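You operate a simulated robot arm through the tools that you are given. There is no shell and no other tool. Be economical: measure what you need, move in short steps, check, and stop when the job is done.

You run a simulated robot arm. Do the job below in one go: nothing can be reset, and whatever is moved stays where it is left.

JOB
Push in sill plugs A and B, then clip both waiting covers on.
Fine: following scooter; pad E's cover on seat B, pad F's on A, lapping over B; leave seats C and D; line stopped.

The check looks at the end state, three seconds after you hand in, the way a careful person would. Anything else that was tipped, shoved, dropped, spilled or broken makes it a failure. Lids that push on must go on centred and level and be pressed home; caps that screw on are set level and turned clockwise until they are tight.

ROBOT AND FRAMES
A 6-joint arm with a two-finger gripper, on a carriage that runs on a rail from [-0.336, 1.273] to [0.261, -0.989] (x, y) and turns from -3.176 to 2.618 rad about z. Base frame: it is fixed where the carriage stands at the start and does not move with it; the origin is on the floor, on the carriage's upright axis, x ahead of it, y to its left, z up. Lengths are in m, angles in rad, forces in N, time in s.
With the tool pointing down near the work surface it reaches from about 0.66 to 0.8 m from the robot's upright axis, wherever it stands. Its first joint turns from -2.897 to 2.897 rad. Places, roughly: control post [-0.1, 3.1, 0.6]; green sill plug [1, -0.1, 0.8]; grey sill plug [1, -0.2, 0.8]; orange sill plug [1, -0.3, 0.8]; sill seat A [0.9, 0, 0.7]; sill seat B [1, -0.1, 0.7]; white sill plug [0.9, 0, 0.8]. Payload 2.54 kg.
The tool frame sits at the grasp point between the pads (the TCP): z along the fingers, y along the line on which they close. The tips reach 0.023 m beyond it. The gripper opens to 0.126 m. The gripper's body begins 0.082 m behind the TCP.
Orientation is told as [roll, pitch, yaw] about the base's x, y, z axes, in that order, counted from this pose: with the fingers straight down and closing along the base's y, the tool's x points along the base's -x, its y along +y and its z along -z.

CONTROLS
- The arm moves only by the tool play_rows. Its arguments are lists of equal length, an entry for each row: "dp": the shift along the tool's x, y, z in units of 25 mm (1.0 is 25 mm), a list of three; "turn": the turn, a rotation vector about the tool's x, y, z in units of 8 degrees (1.0 is 8 degrees), a list of three. In form: {"dp": [[tx, ty, tz], ...], "turn": [[wx, wy, wz], ...]}. A call has 1 to 20 rows; each row shifts and turns the commanded pose from where the row before left it, along the tool's axes as they then stand. "jaw" is the opening, from 0 (shut) to 1 (fully open), set as the call begins (left out, the last holds). A call with a number of a shift or a turn outside -1 to 1 is refused whole. Each row takes 0.2 s and may step no farther than 0.05 m and 0.15 rad from the row before; otherwise, or with a gripper value out of range, the whole call is refused. Where a pose cannot be reached the arm comes as near as it can. A force on the tool above 90 N (or 10 N above the force at the start of the call, whichever is more), or a blocked arm, ends the call early, and 0.2 s more pass. The fingers move at their own pace and stop on an object; they squeeze with about 37 N. The grip force told is the motor's: it shows also when the fingers shut on nothing. Time passes only in rows, and 0.2 s behind the last, so rows that do not move let the fingers close. It gives the time, the measured TCP pose, the force on the tool (base axes), the opening and the grip force at its end, in the units of the frame above (readings bear some noise), with the torque about the TCP (base axes, N m) and any sound that the robot's microphone picked up.
- Cameras (640 x 400 px; columns grow to the right, rows downward): "scene" is now at [0.0635, 0.1813, 1.5181]; the picture's right is [-0.23, -0.97, 0.00], its down [-0.62, 0.15, -0.77] and it looks along [0.75, -0.18, -0.64] (base axes); focal length 248 px, centre (320, 200). "wrist" rides on the gripper at [0.082, 0.014, -0.122] in the tool frame; the picture's right is [-0.17, 0.99, 0.00], its down [-0.79, -0.13, -0.60] and it looks along [-0.59, -0.10, 0.80] (tool axes); focal length 243 px, centre (320, 200). There is no depth. A picture from a camera that has moved, and an enlarged one, comes with that camera's place and axes in the base frame and with its lens.
- get_image(camera): a new picture of that camera. The clock stands still meanwhile.
- lift_body(by): slides the trunk up (or, below 0, down) by that many m; the arm and the scene camera ride with it, the base frame stays. It gives what a move gives, with no picture.
- roll_base(legs): drives the robot by 1 to 6 legs, each [ahead, left, turn to the left] in m, m and rad, along the robot's own axes; the way and the turn of a leg run together, so that a leg with both is an arc; at most 1.5 m and 3.142 rad a leg. The arm and the cameras ride along, it lands a little off, and it stops where it bumps. It keeps to its track: a leg is cut to what the track allows. It gives what a move gives.
- turn_head(pan, tilt): turns the head with the scene camera to pan (to the left, within 2.094 rad either way) and tilt (down, from -0.506 to 1.204), counted from straight ahead of the robot. It gives what a move gives.
- zoom(camera, box): a new picture of the part [left, top, right, bottom] of that camera's present view, enlarged. The clock stands still meanwhile.
- hand_in(): hands the job in; it is judged then, once.

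Go step by step. Nothing tells you exact positions but the pictures and the camera data: compare them with the known pose of the tool, close in by small moves and look again before you grip or let go. The budget is 120 turns and 78 pictures, counting those below and the enlarged ones. Unless the task says otherwise, let go and move clear before handing in, and close with one line.

The tools are called after "Request:" as a command line: name --argument value ..., lists and objects as JSON in quotes. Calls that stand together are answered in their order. play_rows: Moves the arm, as the interface text tells. Its arguments: {"type":"object","properties":{"dp":{"type":"array"},"turn":{"type":"array"},"jaw":{"type":"number"}},"required":["dp","turn"]} The other tools are called the same way: lift_body (by) slides the trunk up or down; roll_base (legs) drives the base; turn_head (pan, tilt) turns the head that bears the scene camera; get_image (camera) takes a picture; zoom (camera, box) takes an enlarged picture of a part of a camera's view; hand_in () hands the job in.

At the start:

```text
time: 0.0
ee_pos: [0.5036, -0.0141, 0.9942]
tool_rot: [0.002, -0.001, 0.001]
ft_force: [0.0, 0.5, -0.2]
torque: [-0.01, 0.0, 0.02]
width: 0.1261
finger_force: 0.0
trunk travel left (down, up): [-0.325, 0.165]
robot x, y, heading: [-0.0026, 0.0005, 0.001]
head pan, tilt: [-0.234, 0.693]
```

scene: 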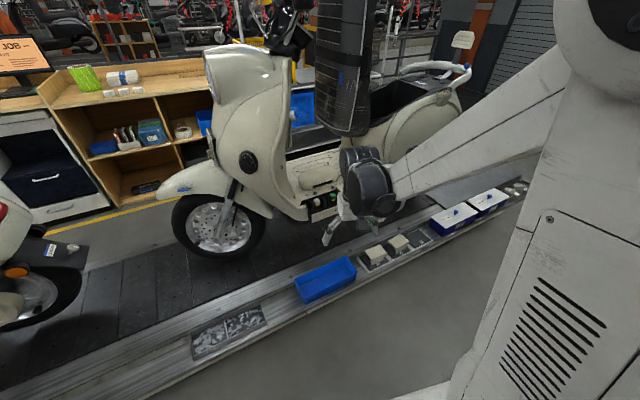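
wrist: 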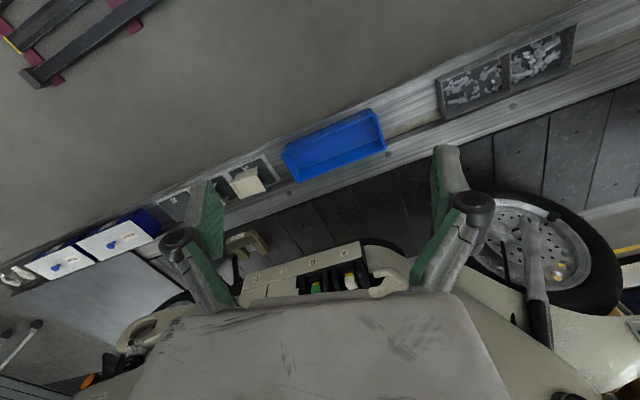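

I see a cream scooter on a conveyor with a sill pocket, bins and two pale covers on pads on a near rail, and another scooter at the left. I'll take enlarged looks at the sill and pads first.

Request:
zoom --camera "scene" --box '[260, 150, 420, 250]'

Request:
zoom --camera "scene" --box '[340, 170, 540, 295]'

Request:
zoom --camera "scene" --box '[0, 0, 200, 125]'

Request:
turn_head --pan 1.2 --tilt 0.4

```text
4.00 times, centred on (340, 200) of scene
camera zoom: at [0.0635, 0.1813, 1.5181], right [-0.23, -0.97, 0.0], down [-0.62, 0.15, -0.77], along [0.75, -0.18, -0.64], focal length 994 px, centre (240, 200)
```

zoom: 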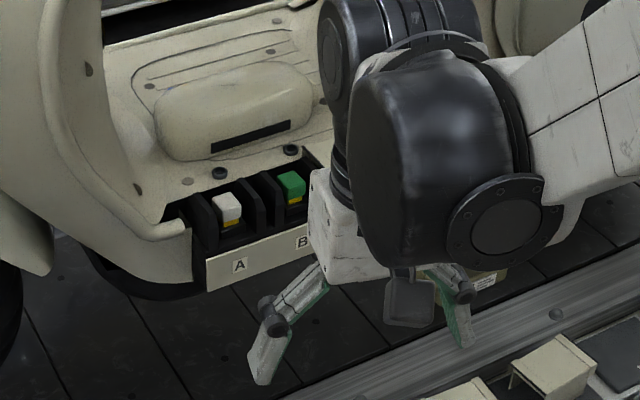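

```text
3.20 times, centred on (440, 232) of scene
camera zoom: at [0.0635, 0.1813, 1.5181], right [-0.23, -0.97, 0.0], down [-0.62, 0.15, -0.77], along [0.75, -0.18, -0.64], focal length 795 px, centre (-64, 96)
```

zoom: 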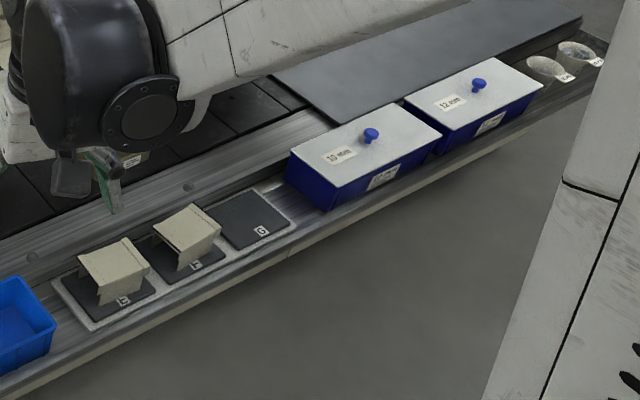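

```text
3.20 times, centred on (100, 62) of scene
camera zoom: at [0.0635, 0.1813, 1.5181], right [-0.23, -0.97, 0.0], down [-0.62, 0.15, -0.77], along [0.75, -0.18, -0.64], focal length 795 px, centre (1024, 640)
```

zoom: 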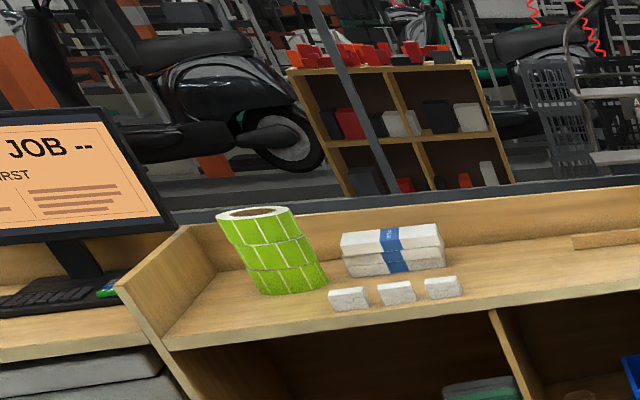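

```text
time: 1.6
ee_pos: [0.5042, -0.0135, 0.9938]
tool_rot: [-0.001, 0.0, 0.001]
ft_force: [-0.4, 0.6, 0.5]
torque: [0.01, 0.05, 0.01]
width: 0.1261
finger_force: 0.1
trunk travel left (down, up): [-0.325, 0.165]
robot x, y, heading: [-0.0029, -0.0022, 0.001]
head pan, tilt: [1.201, 0.4]
```

Request:
get_image --camera "scene"

```text
72 pictures are left
camera scene: at [0.0142, 0.2873, 1.5443], right [0.93, -0.36, 0.0], down [-0.14, -0.36, -0.92], along [0.33, 0.86, -0.39], focal length 248 px, centre (320, 200)
```

scene: 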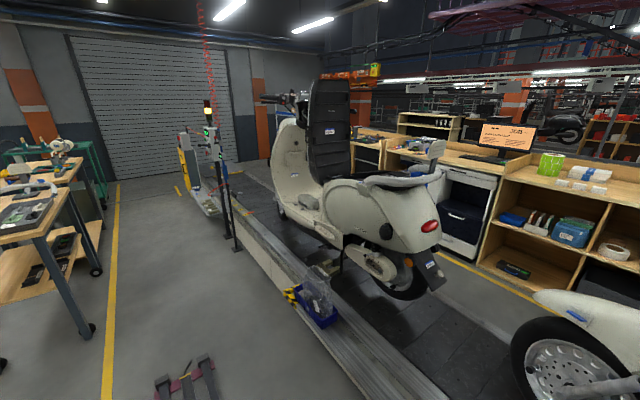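

The other scooter ahead on the line faces +y, so the one before me is the following one. I'll read the control post and the monitor.

Request:
zoom --camera "scene" --box '[160, 80, 272, 150]'

Request:
zoom --camera "scene" --box '[460, 100, 572, 170]'

Request:
zoom --camera "scene" --box '[240, 200, 400, 300]'

```text
5.71 times, centred on (216, 115) of scene
camera zoom: at [0.0142, 0.2873, 1.5443], right [0.93, -0.36, 0.0], down [-0.14, -0.36, -0.92], along [0.33, 0.86, -0.39], focal length 1420 px, centre (914, 686)
```

zoom: 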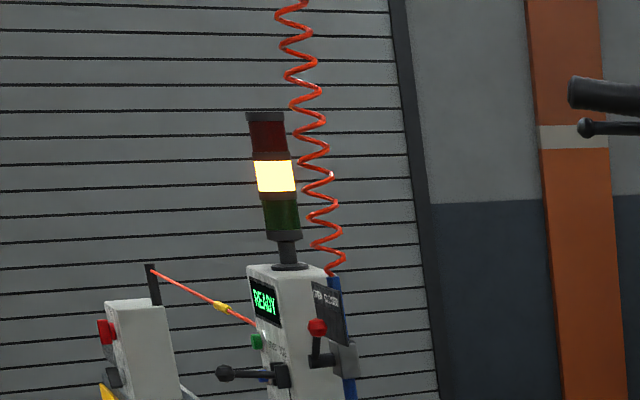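

```text
5.71 times, centred on (516, 135) of scene
camera zoom: at [0.0142, 0.2873, 1.5443], right [0.93, -0.36, 0.0], down [-0.14, -0.36, -0.92], along [0.33, 0.86, -0.39], focal length 1420 px, centre (-800, 571)
```

zoom: 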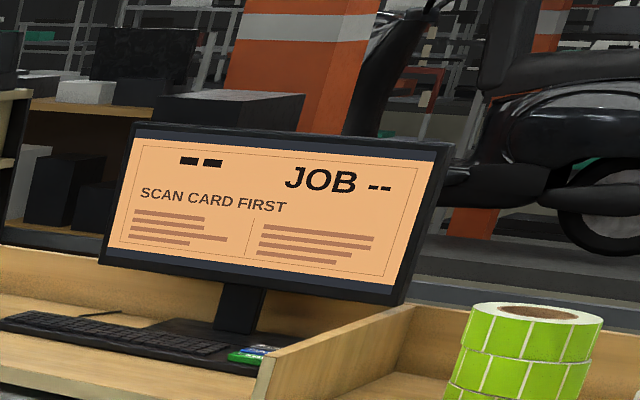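

```text
4.00 times, centred on (320, 250) of scene
camera zoom: at [0.0142, 0.2873, 1.5443], right [0.93, -0.36, 0.0], down [-0.14, -0.36, -0.92], along [0.33, 0.86, -0.39], focal length 994 px, centre (320, 0)
```

zoom: 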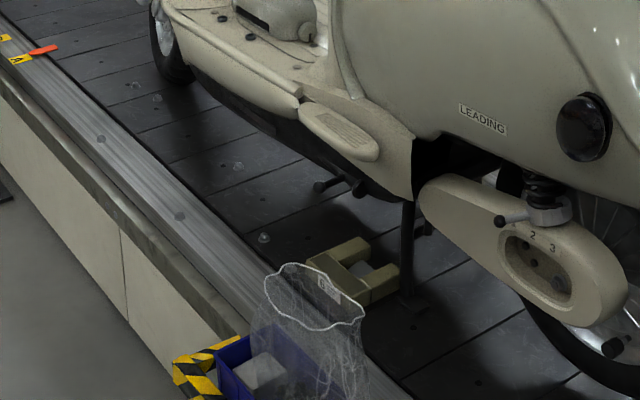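

The centre scooter is the following one; the line reads READY and is still, so I leave it. Now a closer look at the sill and pads from the wrist camera.

Request:
zoom --camera "wrist" --box '[230, 215, 390, 315]'

Request:
zoom --camera "wrist" --box '[140, 130, 300, 230]'

Request:
turn_head --pan -0.2 --tilt 0.75

```text
4.00 times, centred on (310, 265) of wrist
camera zoom: at [0.4221, -0.0005, 1.1152], right [0.17, 0.99, 0.0], down [0.79, -0.13, 0.6], along [0.59, -0.1, -0.8], focal length 970 px, centre (360, -60)
```

zoom: 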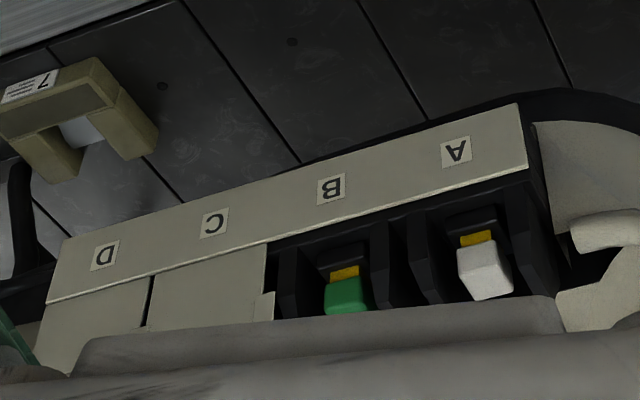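

```text
4.00 times, centred on (220, 180) of wrist
camera zoom: at [0.4221, -0.0005, 1.1152], right [0.17, 0.99, 0.0], down [0.79, -0.13, 0.6], along [0.59, -0.1, -0.8], focal length 970 px, centre (720, 280)
```

zoom: 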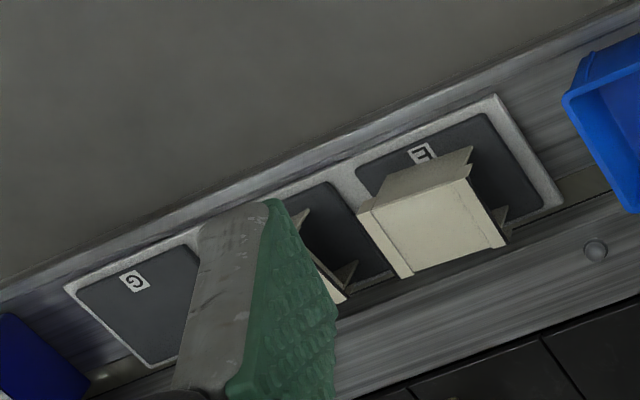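

```text
time: 3.1
ee_pos: [0.5052, -0.0141, 0.9937]
tool_rot: [0.001, 0.0, 0.001]
ft_force: [-0.4, 0.2, 0.2]
torque: [0.0, -0.01, 0.01]
width: 0.126
finger_force: 0.0
trunk travel left (down, up): [-0.325, 0.165]
robot x, y, heading: [0.0007, 0.0004, -0.002]
head pan, tilt: [-0.201, 0.75]
```

Sill A/B labels triangulate to about (0.905,-0.019,0.70), the sill running parallel to the rail; C and D are already covered. I'll slide along the rail to get a clear view past the arm.

Request:
roll_base --legs '[[0.115, -0.435, 0]]'

Request:
turn_head --pan 0.1 --tilt 0.75

Request:
get_image --camera "scene"

Request:
get_image --camera "wrist"

```text
time: 5.8
ee_pos: [0.6197, -0.4491, 0.9938]
tool_rot: [-0.001, -0.001, 0.005]
ft_force: [-0.2, -0.3, -0.5]
torque: [0.01, -0.02, 0.01]
width: 0.1263
finger_force: 0.1
trunk travel left (down, up): [-0.325, 0.165]
robot x, y, heading: [0.1159, -0.4378, 0.004]
head pan, tilt: [-0.201, 0.75]
```

```text
time: 6.6
ee_pos: [0.6194, -0.448, 0.9932]
tool_rot: [0.001, 0.0, 0.006]
ft_force: [0.8, 0.5, 0.1]
torque: [0.01, -0.01, -0.04]
width: 0.1261
finger_force: 0.0
trunk travel left (down, up): [-0.325, 0.165]
robot x, y, heading: [0.1168, -0.4385, 0.003]
head pan, tilt: [0.099, 0.75]
```

```text
66 pictures are left
camera scene: at [0.1778, -0.2284, 1.5132], right [0.1, -0.99, 0.0], down [-0.68, -0.07, -0.73], along [0.73, 0.08, -0.68], focal length 248 px, centre (320, 200)
```

scene: 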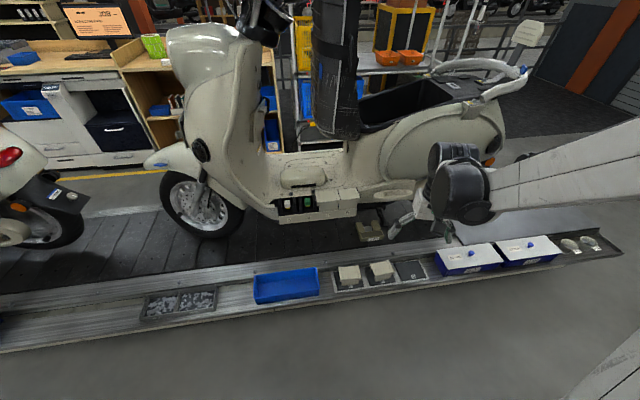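

```text
65 pictures are left
camera wrist: at [0.5378, -0.4364, 1.1152], right [0.16, 0.99, 0.0], down [0.79, -0.13, 0.6], along [0.59, -0.1, -0.8], focal length 243 px, centre (320, 200)
```

wrist: 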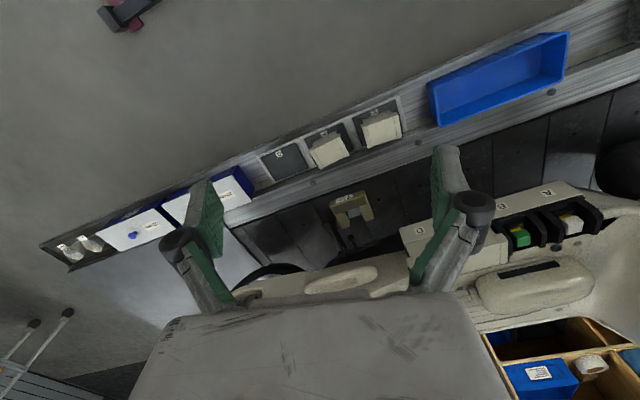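

A clear view now; zooming in on sill and pads for measuring.

Request:
zoom --camera "scene" --box '[260, 165, 372, 235]'

Request:
zoom --camera "scene" --box '[320, 240, 432, 310]'

Request:
zoom --camera "wrist" --box '[480, 180, 608, 260]'

Request:
zoom --camera "wrist" --box '[250, 90, 410, 190]'

```text
5.71 times, centred on (316, 200) of scene
camera zoom: at [0.1778, -0.2284, 1.5132], right [0.1, -0.99, 0.0], down [-0.68, -0.07, -0.73], along [0.73, 0.08, -0.68], focal length 1420 px, centre (343, 200)
```

zoom: 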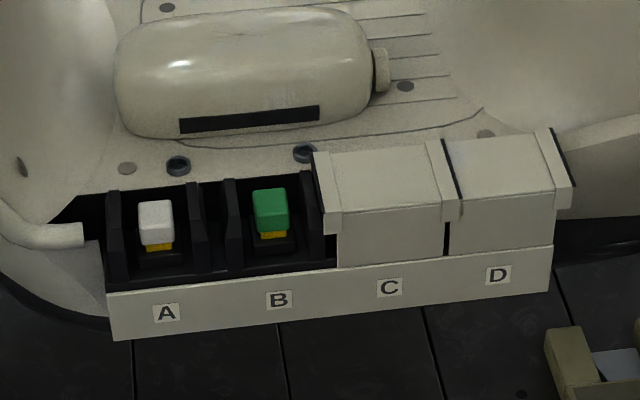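

```text
5.71 times, centred on (376, 275) of scene
camera zoom: at [0.1778, -0.2284, 1.5132], right [0.1, -0.99, 0.0], down [-0.68, -0.07, -0.73], along [0.73, 0.08, -0.68], focal length 1420 px, centre (0, -229)
```

zoom: 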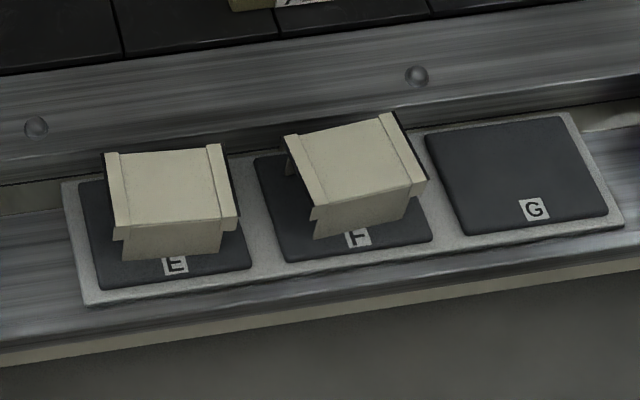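

```text
5.00 times, centred on (544, 220) of wrist
camera zoom: at [0.5378, -0.4364, 1.1152], right [0.16, 0.99, 0.0], down [0.79, -0.13, 0.6], along [0.59, -0.1, -0.8], focal length 1213 px, centre (-800, 100)
```

zoom: 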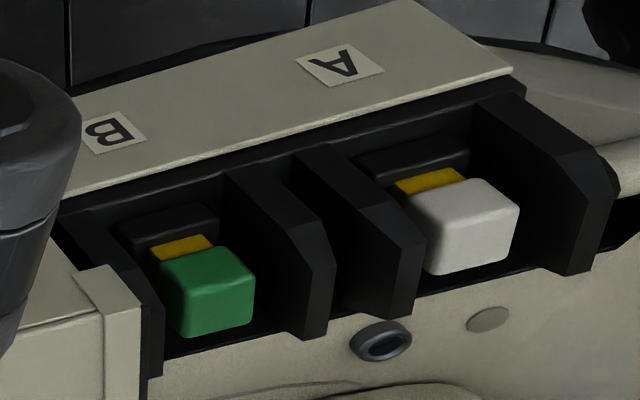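

```text
4.00 times, centred on (330, 140) of wrist
camera zoom: at [0.5378, -0.4364, 1.1152], right [0.16, 0.99, 0.0], down [0.79, -0.13, 0.6], along [0.59, -0.1, -0.8], focal length 970 px, centre (280, 440)
```

zoom: 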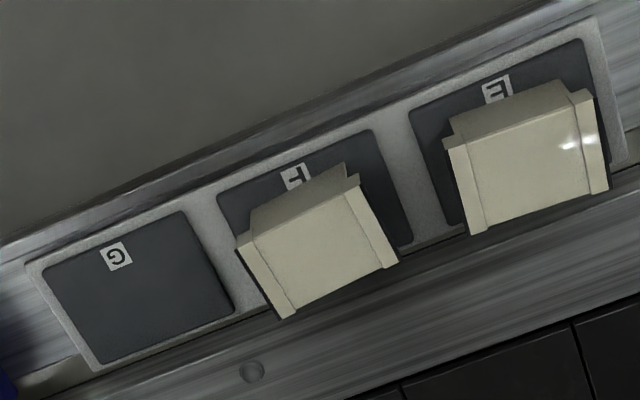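

Plug tops come out at A ≈ (0.944,-0.002,0.773) and B ≈ (0.971,-0.085,0.770); cover tops near z 0.435, n-distance 0.72. I'll stand square to seat A and test the reach high up.

Request:
roll_base --legs '[[-0.055, 0.204, 0], [0, 0, 0.255]]'

Request:
play_rows --dp '[[-1, 0, 0], [-1, 0, 0], [-1, 0, 0], [-1, 0, 0], [-1, 0, 0], [-1, 0, 0], [-1, 0, 0], [-1, 0, 0]]' --turn '[[0, 0, 0], [0, 0, 0], [0, 0, 0], [0, 0, 0], [0, 0, 0], [0, 0, 0], [0, 0, 0], [0, 0, 0]]' --jaw 0

```text
time: 9.2
ee_pos: [0.5515, -0.117, 0.9931]
tool_rot: [-0.001, 0.0, 0.255]
ft_force: [0.7, 0.0, -0.2]
torque: [-0.01, 0.01, -0.01]
width: 0.1258
finger_force: 0.0
trunk travel left (down, up): [-0.325, 0.165]
robot x, y, heading: [0.0602, -0.23, 0.253]
head pan, tilt: [0.099, 0.75]
```

```text
time: 10.9
ee_pos: [0.747, -0.0662, 0.9908]
tool_rot: [0.0, 0.0, 0.257]
ft_force: [-0.2, 0.2, 0.8]
torque: [0.01, 0.0, 0.02]
width: 0.0
finger_force: 28.0
trunk travel left (down, up): [-0.325, 0.165]
robot x, y, heading: [0.0638, -0.229, 0.254]
head pan, tilt: [0.099, 0.75]
```

Request:
play_rows --dp '[[-1, 0, 0], [-1, 0, 0], [-1, 0, 0], [-1, 0, 0]]' --turn '[[0, 0, 0], [0, 0, 0], [0, 0, 0], [0, 0, 0]]'

Request:
get_image --camera "scene"

Request:
get_image --camera "wrist"

```text
time: 11.9
ee_pos: [0.8441, -0.0403, 0.9949]
tool_rot: [0.001, -0.001, 0.256]
ft_force: [0.0, -0.2, -0.1]
torque: [0.0, -0.01, 0.02]
width: 0.0
finger_force: 28.2
trunk travel left (down, up): [-0.325, 0.165]
robot x, y, heading: [0.0647, -0.2323, 0.256]
head pan, tilt: [0.099, 0.75]
```

```text
60 pictures are left
camera scene: at [0.0691, -0.0126, 1.5132], right [0.35, -0.94, 0.0], down [-0.64, -0.24, -0.73], along [0.69, 0.25, -0.68], focal length 248 px, centre (320, 200)
```

scene: 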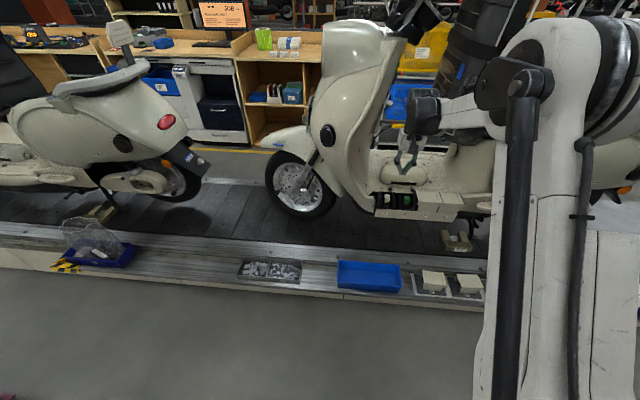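

```text
59 pictures are left
camera wrist: at [0.761, -0.0487, 1.1161], right [-0.09, 1.0, 0.0], down [0.8, 0.07, 0.6], along [0.6, 0.05, -0.8], focal length 243 px, centre (320, 200)
```

wrist: 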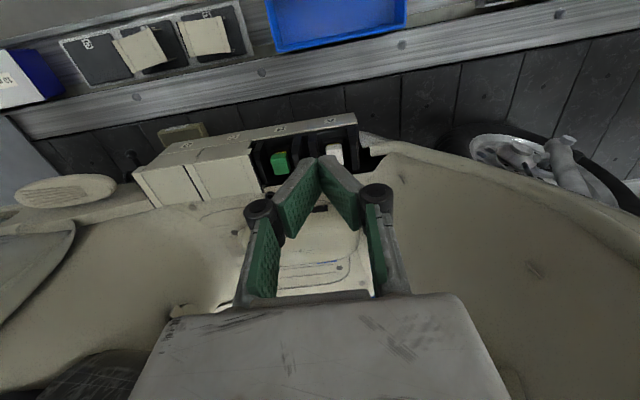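

Request:
play_rows --dp '[[-0.85, 0.09, 0], [-0.85, 0.09, 0], [-0.85, 0.09, 0], [-0.85, 0.09, 0], [-0.86, 0.09, 0]]' --turn '[[0, 0, 0], [0, 0, 0], [0, 0, 0], [0, 0, 0], [0, 0, 0]]'

Request:
get_image --camera "wrist"

```text
time: 13.2
ee_pos: [0.9424, -0.0034, 0.9944]
tool_rot: [0.001, 0.0, 0.254]
ft_force: [0.8, -0.2, 0.0]
torque: [0.01, 0.05, -0.01]
width: 0.0001
finger_force: 28.2
trunk travel left (down, up): [-0.325, 0.165]
robot x, y, heading: [0.0591, -0.2312, 0.256]
head pan, tilt: [0.099, 0.75]
```

```text
58 pictures are left
camera wrist: at [0.8599, -0.0112, 1.1159], right [-0.09, 1.0, 0.0], down [0.8, 0.07, 0.6], along [0.6, 0.05, -0.8], focal length 243 px, centre (320, 200)
```

wrist: 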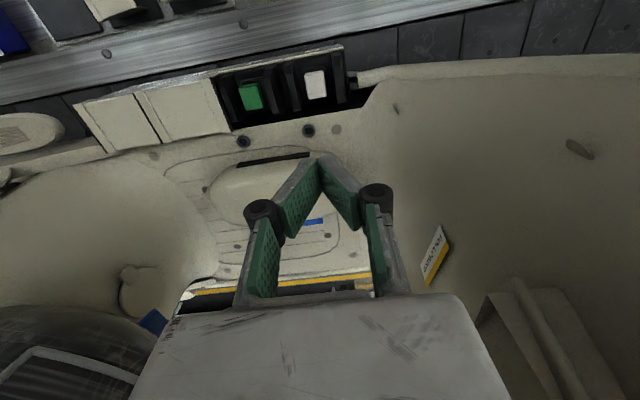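

Reach is fine (0.915 m). From above, plug A appears at about (0.933,-0.010); I'll correct and descend partway.

Request:
play_rows --dp '[[0.42, -0.14, 0.8], [0, 0, 0.8], [0, 0, 0.8], [0, 0, 0.8], [0, 0, 0.8], [0, 0, 0.8]]' --turn '[[0, 0, 0], [0, 0, 0], [0, 0, 0], [0, 0, 0], [0, 0, 0], [0, 0, 0]]'

Request:
zoom --camera "wrist" --box '[224, 60, 416, 180]'

Request:
zoom --camera "scene" --box '[360, 120, 488, 200]'

```text
time: 14.6
ee_pos: [0.9348, -0.0109, 0.8738]
tool_rot: [0.0, 0.001, 0.254]
ft_force: [-0.4, -0.7, -0.7]
torque: [0.02, 0.01, -0.04]
width: 0.0
finger_force: 28.2
trunk travel left (down, up): [-0.325, 0.165]
robot x, y, heading: [0.0594, -0.2341, 0.259]
head pan, tilt: [0.099, 0.75]
```

```text
3.33 times, centred on (320, 120) of wrist
camera zoom: at [0.8515, -0.0175, 0.9956], right [-0.09, 1.0, 0.0], down [0.8, 0.07, 0.6], along [0.6, 0.05, -0.8], focal length 809 px, centre (320, 467)
```

zoom: 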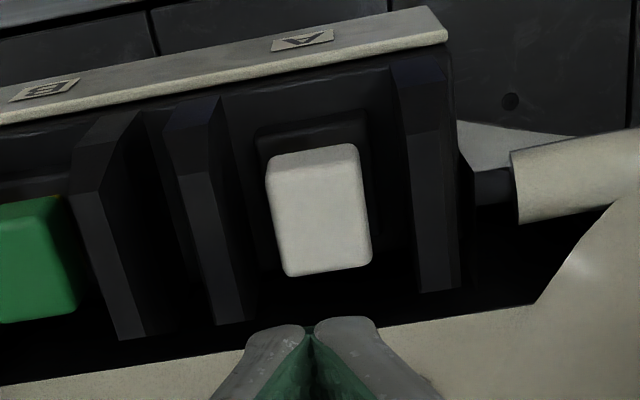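

```text
5.00 times, centred on (424, 160) of scene
camera zoom: at [0.0696, -0.0125, 1.5132], right [0.35, -0.94, 0.0], down [-0.64, -0.24, -0.73], along [0.69, 0.25, -0.68], focal length 1242 px, centre (-200, 400)
```

zoom: 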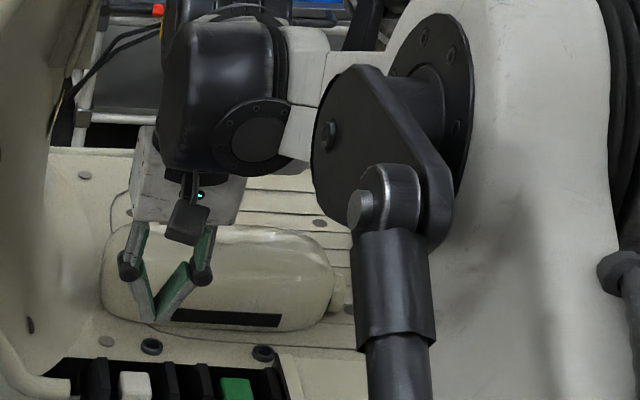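

Aligned to within 4 mm. Descending onto plug A in small steps.

Request:
play_rows --dp '[[0.16, 0, 0.6], [0, 0, 0.6], [0, 0, 0.6], [0, 0, 0.6], [0, 0, 0.3], [0, 0, 0.2], [0, 0, 0.1], [0, 0, 0.1], [0, 0, 0.1], [0, 0, 0.1], [0, 0, 0.1], [0, 0, 0.1]]' --turn '[[0, 0, 0], [0, 0, 0], [0, 0, 0], [0, 0, 0], [0, 0, 0], [0, 0, 0], [0, 0, 0], [0, 0, 0], [0, 0, 0], [0, 0, 0], [0, 0, 0], [0, 0, 0]]'

Request:
zoom --camera "wrist" --box '[224, 60, 416, 180]'

```text
time: 17.1
ee_pos: [0.9281, -0.0122, 0.7909]
tool_rot: [0.001, -0.006, 0.256]
ft_force: [25.7, 5.9, 78.4]
torque: [0.06, -0.39, -0.01]
width: 0.0061
finger_force: 28.0
trunk travel left (down, up): [-0.325, 0.165]
robot x, y, heading: [0.0575, -0.2295, 0.26]
head pan, tilt: [0.099, 0.75]
```

```text
3.33 times, centred on (320, 120) of wrist
camera zoom: at [0.8448, -0.019, 0.9126], right [-0.09, 1.0, 0.0], down [0.8, 0.07, 0.6], along [0.6, 0.05, -0.8], focal length 809 px, centre (320, 467)
```

zoom: 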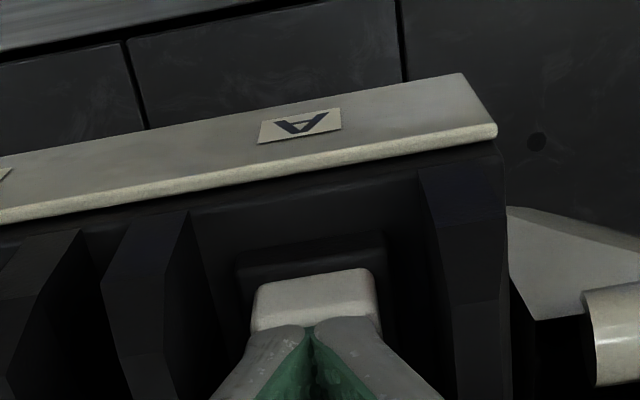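

Contact made with plug A at about z 0.768; pressing on gently.

Request:
play_rows --dp '[[0, 0, 0.1], [0, 0, 0.1], [0, 0, 0.1], [0, 0, 0.1]]' --turn '[[0, 0, 0], [0, 0, 0], [0, 0, 0], [0, 0, 0]]'

Request:
zoom --camera "scene" --box '[360, 160, 440, 210]'

```text
time: 17.5
ee_pos: [0.9287, -0.0115, 0.792]
tool_rot: [0.0, -0.005, 0.256]
ft_force: [-8.3, -1.2, 51.3]
torque: [-0.06, 0.33, -0.02]
width: 0.0062
finger_force: 28.8
trunk travel left (down, up): [-0.325, 0.165]
robot x, y, heading: [0.0615, -0.2309, 0.255]
head pan, tilt: [0.099, 0.75]
stopped in row 1: the force on the tool passed its limit at 96 N (the readings are from after the stop); the commanded pose is now the measured one
```

```text
8.00 times, centred on (400, 185) of scene
camera zoom: at [0.0643, -0.0138, 1.5132], right [0.35, -0.94, 0.0], down [-0.64, -0.24, -0.73], along [0.69, 0.25, -0.68], focal length 1988 px, centre (-320, 320)
```

zoom: 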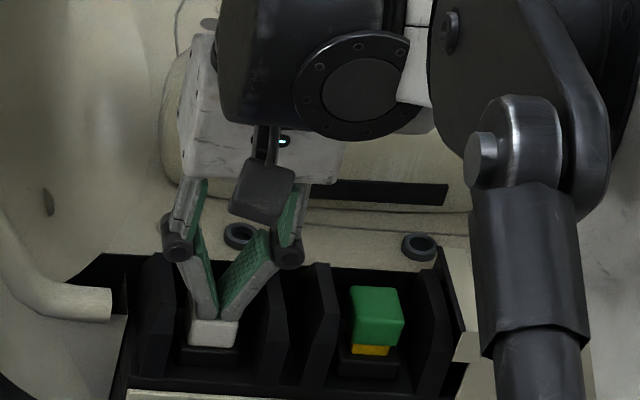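

Yellow band of A is hidden now: A is in. Lifting and moving over to B.

Request:
play_rows --dp '[[0, 0, -0.5], [0, 0, -1], [0, 0, -1], [0, -0.7, -0.5], [0, -0.7, 0], [0, -0.7, 0], [0, -0.7, 0], [0, -0.7, 0]]' --turn '[[0, 0, 0], [0, 0, 0], [0, 0, 0], [0, 0, 0], [0, 0, 0], [0, 0, 0], [0, 0, 0], [0, 0, 0]]'

Request:
zoom --camera "wrist" --box '[224, 60, 416, 180]'

Request:
zoom --camera "scene" --box '[360, 160, 440, 210]'

```text
time: 19.3
ee_pos: [0.9526, -0.0948, 0.8609]
tool_rot: [0.0, -0.002, 0.252]
ft_force: [-0.2, 0.7, 0.5]
torque: [-0.03, 0.0, -0.03]
width: 0.0
finger_force: 28.6
trunk travel left (down, up): [-0.325, 0.165]
robot x, y, heading: [0.0597, -0.2289, 0.255]
head pan, tilt: [0.099, 0.75]
```

```text
3.33 times, centred on (320, 120) of wrist
camera zoom: at [0.8702, -0.1026, 0.9835], right [-0.09, 1.0, 0.0], down [0.8, 0.07, 0.6], along [0.6, 0.05, -0.8], focal length 809 px, centre (320, 467)
```

zoom: 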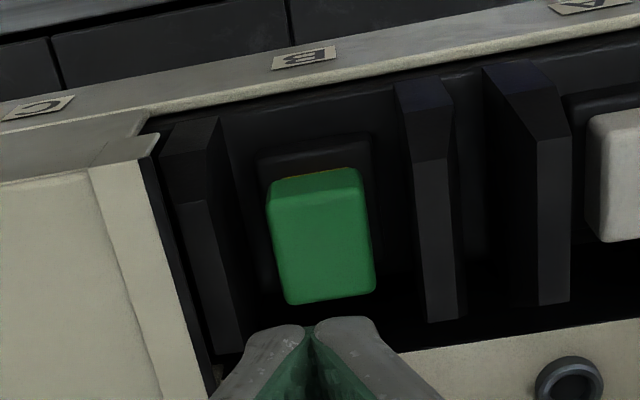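

```text
8.00 times, centred on (400, 185) of scene
camera zoom: at [0.0695, -0.0124, 1.5131], right [0.35, -0.94, 0.0], down [-0.64, -0.24, -0.73], along [0.69, 0.25, -0.68], focal length 1988 px, centre (-320, 320)
```

zoom: 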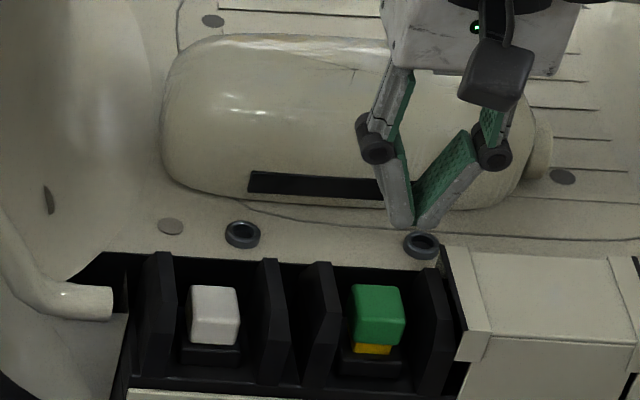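

B is aligned. Pressing it down.

Request:
play_rows --dp '[[0.1, 0, 0.6], [0, 0, 0.6], [0, 0, 0.6], [0, 0, 0.4], [0, 0, 0.2], [0, 0, 0.1], [0, 0, 0.1], [0, 0, 0.1], [0, 0, 0.1], [0, 0, 0.1], [0, 0, 0.1], [0, 0, 0.1]]' --turn '[[0, 0, 0], [0, 0, 0], [0, 0, 0], [0, 0, 0], [0, 0, 0], [0, 0, 0], [0, 0, 0], [0, 0, 0], [0, 0, 0], [0, 0, 0], [0, 0, 0], [0, 0, 0]]'

Request:
zoom --camera "scene" --box '[360, 160, 440, 210]'

```text
time: 22.0
ee_pos: [0.9497, -0.0949, 0.7928]
tool_rot: [0.0, -0.009, 0.257]
ft_force: [-10.3, -0.9, 49.9]
torque: [-0.08, 0.39, -0.01]
width: 0.0057
finger_force: 28.1
trunk travel left (down, up): [-0.325, 0.165]
robot x, y, heading: [0.0622, -0.232, 0.252]
head pan, tilt: [0.099, 0.75]
stopped in row 12: the force on the tool passed its limit at 92 N (the readings are from after the stop); the commanded pose is now the measured one
```

```text
8.00 times, centred on (400, 185) of scene
camera zoom: at [0.0641, -0.0133, 1.5132], right [0.35, -0.94, 0.0], down [-0.64, -0.24, -0.73], along [0.69, 0.25, -0.68], focal length 1988 px, centre (-320, 320)
```

zoom: 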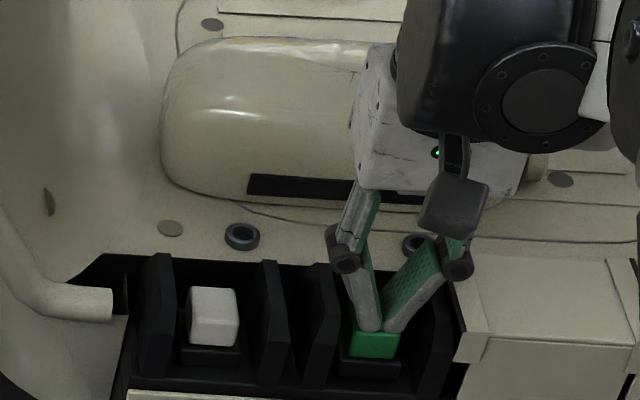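

Both plugs are in. Lifting, retracting and moving along to inspect the covers.

Request:
play_rows --dp '[[0, 0, -0.6], [0, 0, -1], [0, 0, -1], [0, 0, -1], [0, 0, -1], [0, 0, -1], [1, 0, -1], [1, 0, 0], [1, 0, 0], [1, 0, 0], [1, 0, 0], [1, 0, 0], [1, 0, 0], [1, 0, 0], [1, 0, 0]]' --turn '[[0, 0, 0], [0, 0, 0], [0, 0, 0], [0, 0, 0], [0, 0, 0], [0, 0, 0], [0, 0, 0], [0, 0, 0], [0, 0, 0], [0, 0, 0], [0, 0, 0], [0, 0, 0], [0, 0, 0], [0, 0, 0], [0, 0, 0]]' --jaw 1

Request:
roll_base --legs '[[0, -0.34, 0]]'

Request:
zoom --camera "scene" --box '[240, 120, 400, 220]'

Request:
get_image --camera "wrist"

```text
time: 25.2
ee_pos: [0.734, -0.1511, 0.9493]
tool_rot: [0.001, -0.006, 0.256]
ft_force: [-1.2, -0.1, 0.0]
torque: [0.0, 0.02, 0.03]
width: 0.1258
finger_force: 0.1
trunk travel left (down, up): [-0.325, 0.165]
robot x, y, heading: [0.0628, -0.2307, 0.255]
head pan, tilt: [0.099, 0.75]
```

```text
time: 27.4
ee_pos: [0.8181, -0.47, 0.9505]
tool_rot: [0.0, -0.004, 0.262]
ft_force: [-0.8, 0.1, -0.8]
torque: [0.0, -0.02, 0.01]
width: 0.1259
finger_force: 0.1
trunk travel left (down, up): [-0.325, 0.165]
robot x, y, heading: [0.1467, -0.5563, 0.262]
head pan, tilt: [0.099, 0.75]
```

```text
4.00 times, centred on (320, 170) of scene
camera zoom: at [0.1539, -0.3374, 1.5132], right [0.35, -0.94, 0.0], down [-0.64, -0.24, -0.73], along [0.68, 0.26, -0.68], focal length 994 px, centre (320, 320)
```

zoom: 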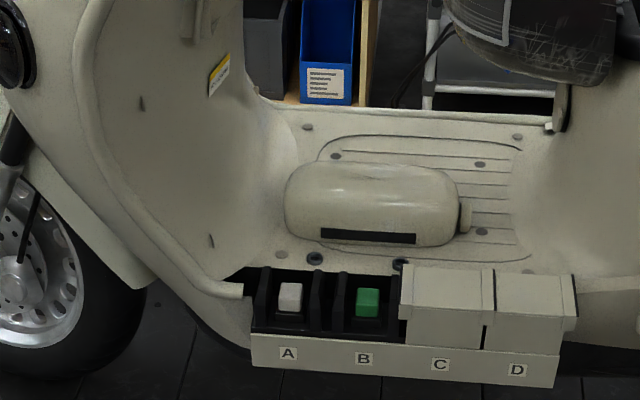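

```text
49 pictures are left
camera wrist: at [0.7359, -0.4799, 1.0724], right [-0.1, 1.0, 0.0], down [0.8, 0.08, 0.6], along [0.6, 0.06, -0.8], focal length 243 px, centre (320, 200)
```

wrist: 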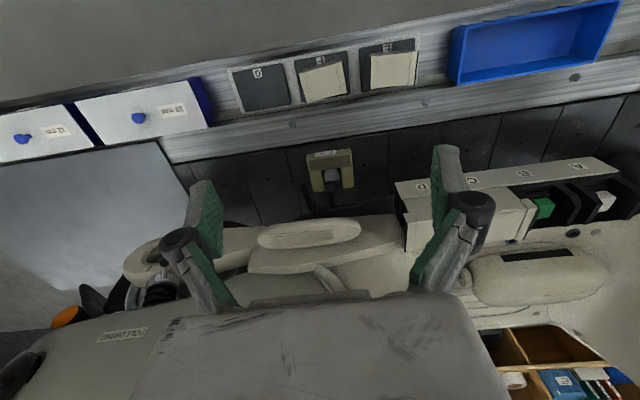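

Both bands are hidden. I'll lower and retract to look at the covers close up.

Request:
play_rows --dp '[[0.5, 0, 1], [0.5, 0, 1], [0.5, 0, 1], [0.5, 0, 1], [0.5, 0, 1], [0.5, 0, 1], [0, 0, 1], [0, 0, 1], [0, 0, 1], [0, 0, 1], [0, 0, 1]]' --turn '[[0, 0, 0], [0, 0, 0], [0, 0, 0], [0, 0, 0], [0, 0, 0], [0, 0, 0], [0, 0, 0], [0, 0, 0], [0, 0, 0], [0, 0, 0], [0, 0, 0]]'

Request:
get_image --camera "wrist"

```text
time: 29.8
ee_pos: [0.7601, -0.49, 0.6827]
tool_rot: [0.001, -0.004, 0.262]
ft_force: [-0.1, 0.1, 0.0]
torque: [-0.01, -0.03, 0.02]
width: 0.1259
finger_force: 0.0
out of reach, approached as far as the arm can: row 10, 11
trunk travel left (down, up): [-0.325, 0.165]
robot x, y, heading: [0.1487, -0.556, 0.263]
head pan, tilt: [0.099, 0.75]
```

```text
48 pictures are left
camera wrist: at [0.677, -0.4987, 0.8044], right [-0.1, 1.0, 0.0], down [0.8, 0.08, 0.6], along [0.6, 0.06, -0.8], focal length 243 px, centre (320, 200)
```

wrist: 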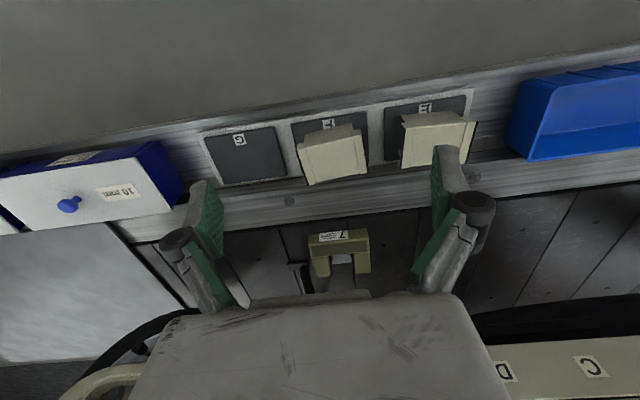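

Request:
lift_body --by -0.15

Request:
get_image --camera "wrist"

Request:
zoom --camera "wrist" --box '[280, 70, 520, 220]'

```text
time: 31.6
ee_pos: [0.7612, -0.4908, 0.5327]
tool_rot: [-0.001, -0.004, 0.263]
ft_force: [0.2, 0.1, -0.1]
torque: [-0.04, -0.01, 0.02]
width: 0.1261
finger_force: 0.1
trunk travel left (down, up): [-0.175, 0.315]
robot x, y, heading: [0.1466, -0.5546, 0.266]
head pan, tilt: [0.099, 0.75]
```

```text
47 pictures are left
camera wrist: at [0.677, -0.4987, 0.6549], right [-0.1, 1.0, 0.0], down [0.8, 0.08, 0.6], along [0.6, 0.06, -0.8], focal length 243 px, centre (320, 200)
```

wrist: 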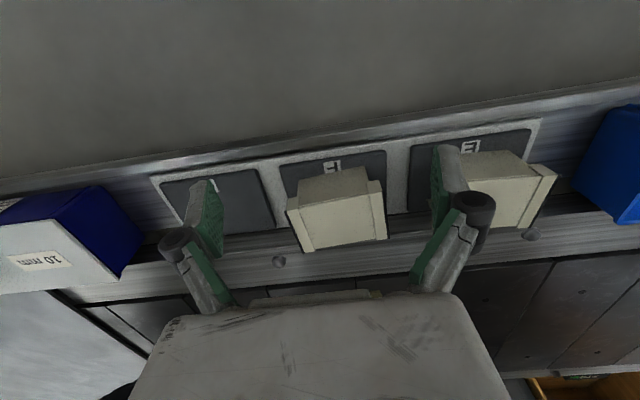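

```text
2.67 times, centred on (400, 145) of wrist
camera zoom: at [0.677, -0.4987, 0.6549], right [-0.1, 1.0, 0.0], down [0.8, 0.08, 0.6], along [0.6, 0.06, -0.8], focal length 647 px, centre (107, 347)
```

zoom: 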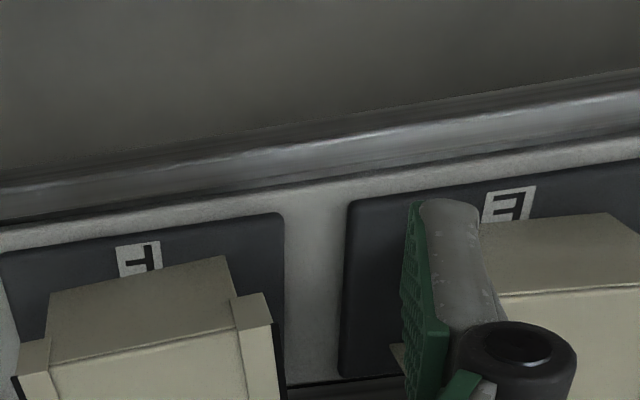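

Request:
zoom --camera "wrist" --box '[260, 140, 420, 260]'

Request:
play_rows --dp '[[0, 1, 0], [0, 1, 0], [0, 1, 0], [0, 1, 0], [0, 1, 0], [0, 1, 0]]' --turn '[[0, 0, 0], [0, 0, 0], [0, 0, 0], [0, 0, 0], [0, 0, 0], [0, 0, 0]]'

Request:
zoom --camera "wrist" --box '[240, 130, 432, 250]'

```text
3.33 times, centred on (340, 200) of wrist
camera zoom: at [0.677, -0.4987, 0.6549], right [-0.1, 1.0, 0.0], down [0.8, 0.08, 0.6], along [0.6, 0.06, -0.8], focal length 809 px, centre (253, 200)
```

zoom: 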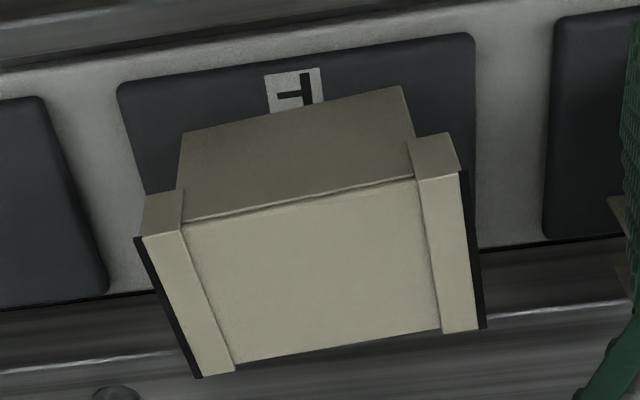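

```text
time: 33.0
ee_pos: [0.7248, -0.3441, 0.5347]
tool_rot: [0.0, -0.001, 0.261]
ft_force: [-0.8, 0.2, -0.3]
torque: [0.0, 0.01, -0.01]
width: 0.1259
finger_force: 0.2
out of reach, approached as far as the arm can: row 2
trunk travel left (down, up): [-0.175, 0.315]
robot x, y, heading: [0.1455, -0.5555, 0.26]
head pan, tilt: [0.099, 0.75]
```

```text
3.33 times, centred on (336, 190) of wrist
camera zoom: at [0.6418, -0.3522, 0.6568], right [-0.09, 1.0, 0.0], down [0.8, 0.08, 0.6], along [0.6, 0.06, -0.8], focal length 809 px, centre (267, 233)
```

zoom: 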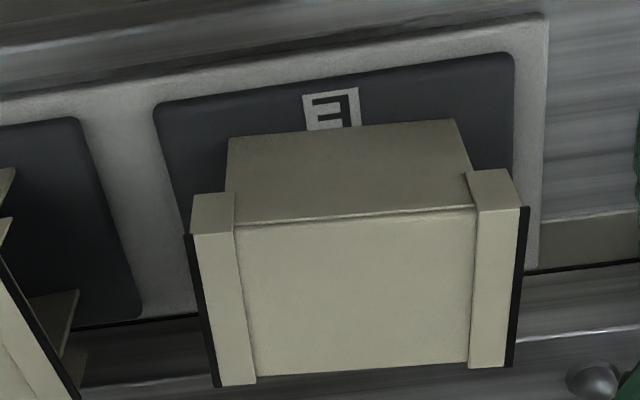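

E and F look alike, with rims at both ends. I'll compare them with the fitted C and D covers from the head camera.

Request:
turn_head --pan 0.0 --tilt 0.75

Request:
get_image --camera "scene"

```text
time: 33.6
ee_pos: [0.7254, -0.3435, 0.536]
tool_rot: [-0.001, -0.002, 0.262]
ft_force: [0.1, 0.5, 0.1]
torque: [0.01, -0.02, -0.04]
width: 0.1261
finger_force: 0.1
trunk travel left (down, up): [-0.175, 0.315]
robot x, y, heading: [0.1429, -0.5568, 0.258]
head pan, tilt: [0.0, 0.75]
```

```text
43 pictures are left
camera scene: at [0.1564, -0.3452, 1.3632], right [0.26, -0.97, 0.0], down [-0.66, -0.18, -0.73], along [0.71, 0.19, -0.68], focal length 248 px, centre (320, 200)
```

scene: 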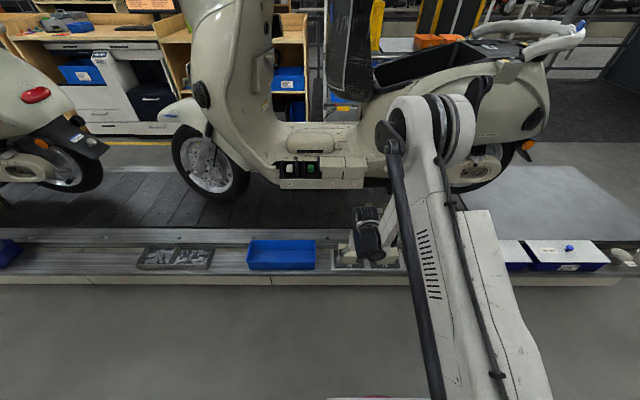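

Request:
zoom --camera "scene" --box '[312, 145, 376, 185]'

```text
10.00 times, centred on (344, 165) of scene
camera zoom: at [0.1564, -0.3452, 1.3632], right [0.26, -0.97, 0.0], down [-0.66, -0.18, -0.73], along [0.71, 0.19, -0.68], focal length 2485 px, centre (80, 550)
```

zoom: 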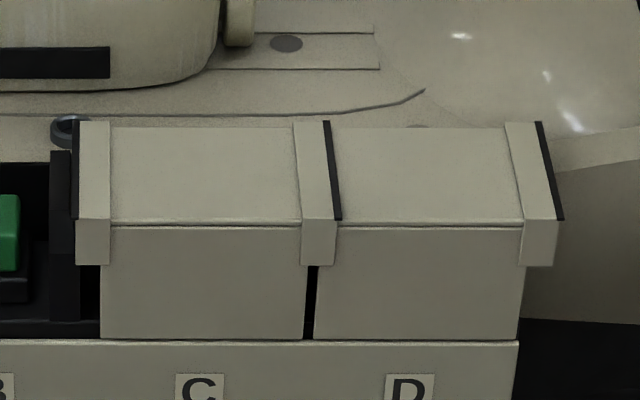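

The rims are asymmetric (the −y rim stands slightly higher) and both waiting covers already face the right way: order is B first, then A lapping over B. I'll now measure the seat geometry from above with the gripper turned to close front-to-back.

Request:
lift_body --by 0.15

Request:
play_rows --dp '[[0, 0, -1], [0, 0, -1], [0, 0, -1], [0, 0, -1], [0, 0, -1], [0, 0, -1], [0, 0, -1], [0, 0, -1], [0, 0, -1], [0, 0, -1], [0, 0, -1], [0, 0, 0]]' --turn '[[0, 0, -1], [0, 0, -1], [0, 0, -1], [0, 0, -1], [0, 0, -1], [0, 0, -1], [0, 0, -1], [0, 0, -1], [0, 0, -1], [0, 0, -1], [0, 0, -1], [0, 0, -0.25]]'

Request:
roll_base --legs '[[0, 0.24, 0]]'

```text
time: 35.4
ee_pos: [0.7244, -0.3439, 0.6847]
tool_rot: [0.001, -0.002, 0.261]
ft_force: [-0.1, 0.2, -0.8]
torque: [0.02, -0.02, -0.01]
width: 0.1258
finger_force: 0.0
trunk travel left (down, up): [-0.325, 0.165]
robot x, y, heading: [0.1432, -0.5548, 0.263]
head pan, tilt: [0.0, 0.75]
```

```text
time: 38.0
ee_pos: [0.7235, -0.3435, 0.961]
tool_rot: [-0.003, 0.0, 1.833]
ft_force: [-0.5, 0.8, 0.6]
torque: [-0.02, -0.03, 0.02]
width: 0.1258
finger_force: 0.0
trunk travel left (down, up): [-0.325, 0.165]
robot x, y, heading: [0.148, -0.5556, 0.264]
head pan, tilt: [0.0, 0.75]
```

```text
time: 39.8
ee_pos: [0.6637, -0.1121, 0.9593]
tool_rot: [0.0, 0.0, 1.828]
ft_force: [0.3, 0.1, 0.2]
torque: [0.0, 0.01, 0.0]
width: 0.126
finger_force: 0.1
trunk travel left (down, up): [-0.325, 0.165]
robot x, y, heading: [0.0851, -0.324, 0.251]
head pan, tilt: [0.0, 0.75]
```

Request:
play_rows --dp '[[0.41, -0.94, 0], [0.41, -0.94, 0], [0.41, -0.94, 0], [0.41, -0.94, 0], [0.41, -0.94, 0], [0.41, -0.94, 0], [0.41, -0.94, 0], [0.41, -0.94, 0], [0.41, -0.94, 0], [0.41, -0.94, 0], [0.41, -0.94, 0], [0.41, -0.94, 0]]' --turn '[[0, 0, 0], [0, 0, 0], [0, 0, 0], [0, 0, 0], [0, 0, 0], [0, 0, 0], [0, 0, 0], [0, 0, 0], [0, 0, 0], [0, 0, 0], [0, 0, 0], [0, 0, 0]]'

Request:
get_image --camera "wrist"

```text
time: 42.4
ee_pos: [0.9673, -0.1612, 0.9617]
tool_rot: [-0.003, 0.0, 1.827]
ft_force: [0.5, -0.2, 0.1]
torque: [0.03, -0.03, -0.01]
width: 0.1262
finger_force: 0.2
trunk travel left (down, up): [-0.325, 0.165]
robot x, y, heading: [0.0843, -0.3239, 0.253]
head pan, tilt: [0.0, 0.75]
```

```text
41 pictures are left
camera wrist: at [0.9741, -0.2434, 1.0828], right [-1.0, -0.09, 0.0], down [-0.07, 0.8, 0.6], along [-0.05, 0.6, -0.8], focal length 243 px, centre (320, 200)
```

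wrist: 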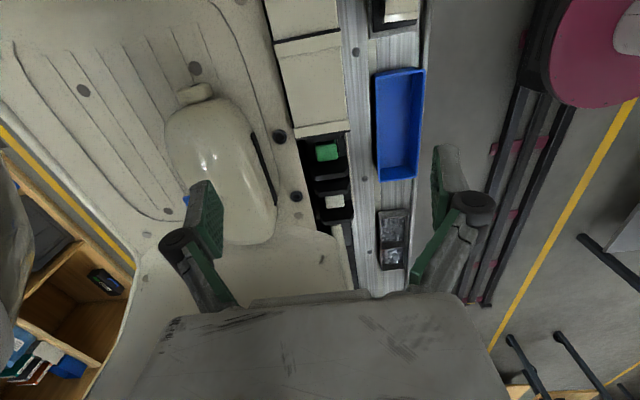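

Request:
zoom --camera "wrist" --box '[240, 40, 400, 140]'

Request:
zoom --camera "wrist" --box '[240, 125, 400, 225]'

```text
4.00 times, centred on (320, 90) of wrist
camera zoom: at [0.9741, -0.2434, 1.0828], right [-1.0, -0.09, 0.0], down [-0.07, 0.8, 0.6], along [-0.05, 0.6, -0.8], focal length 970 px, centre (320, 640)
```

zoom: 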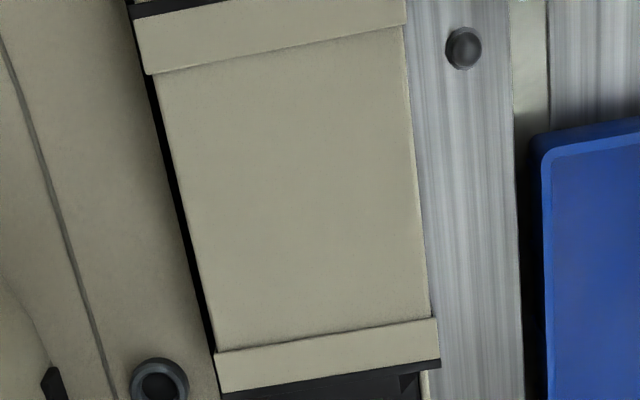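

```text
4.00 times, centred on (320, 175) of wrist
camera zoom: at [0.9741, -0.2434, 1.0828], right [-1.0, -0.09, 0.0], down [-0.07, 0.8, 0.6], along [-0.05, 0.6, -0.8], focal length 970 px, centre (320, 300)
```

zoom: 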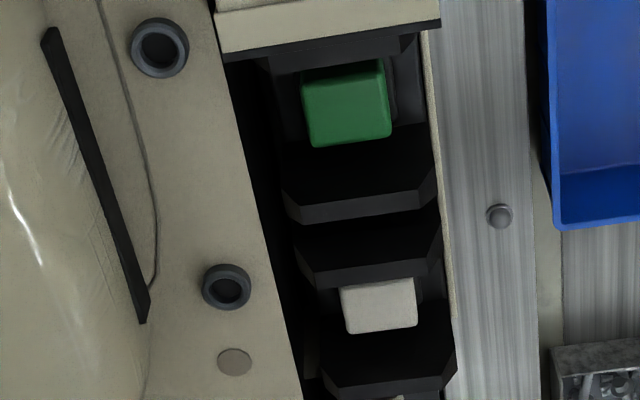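

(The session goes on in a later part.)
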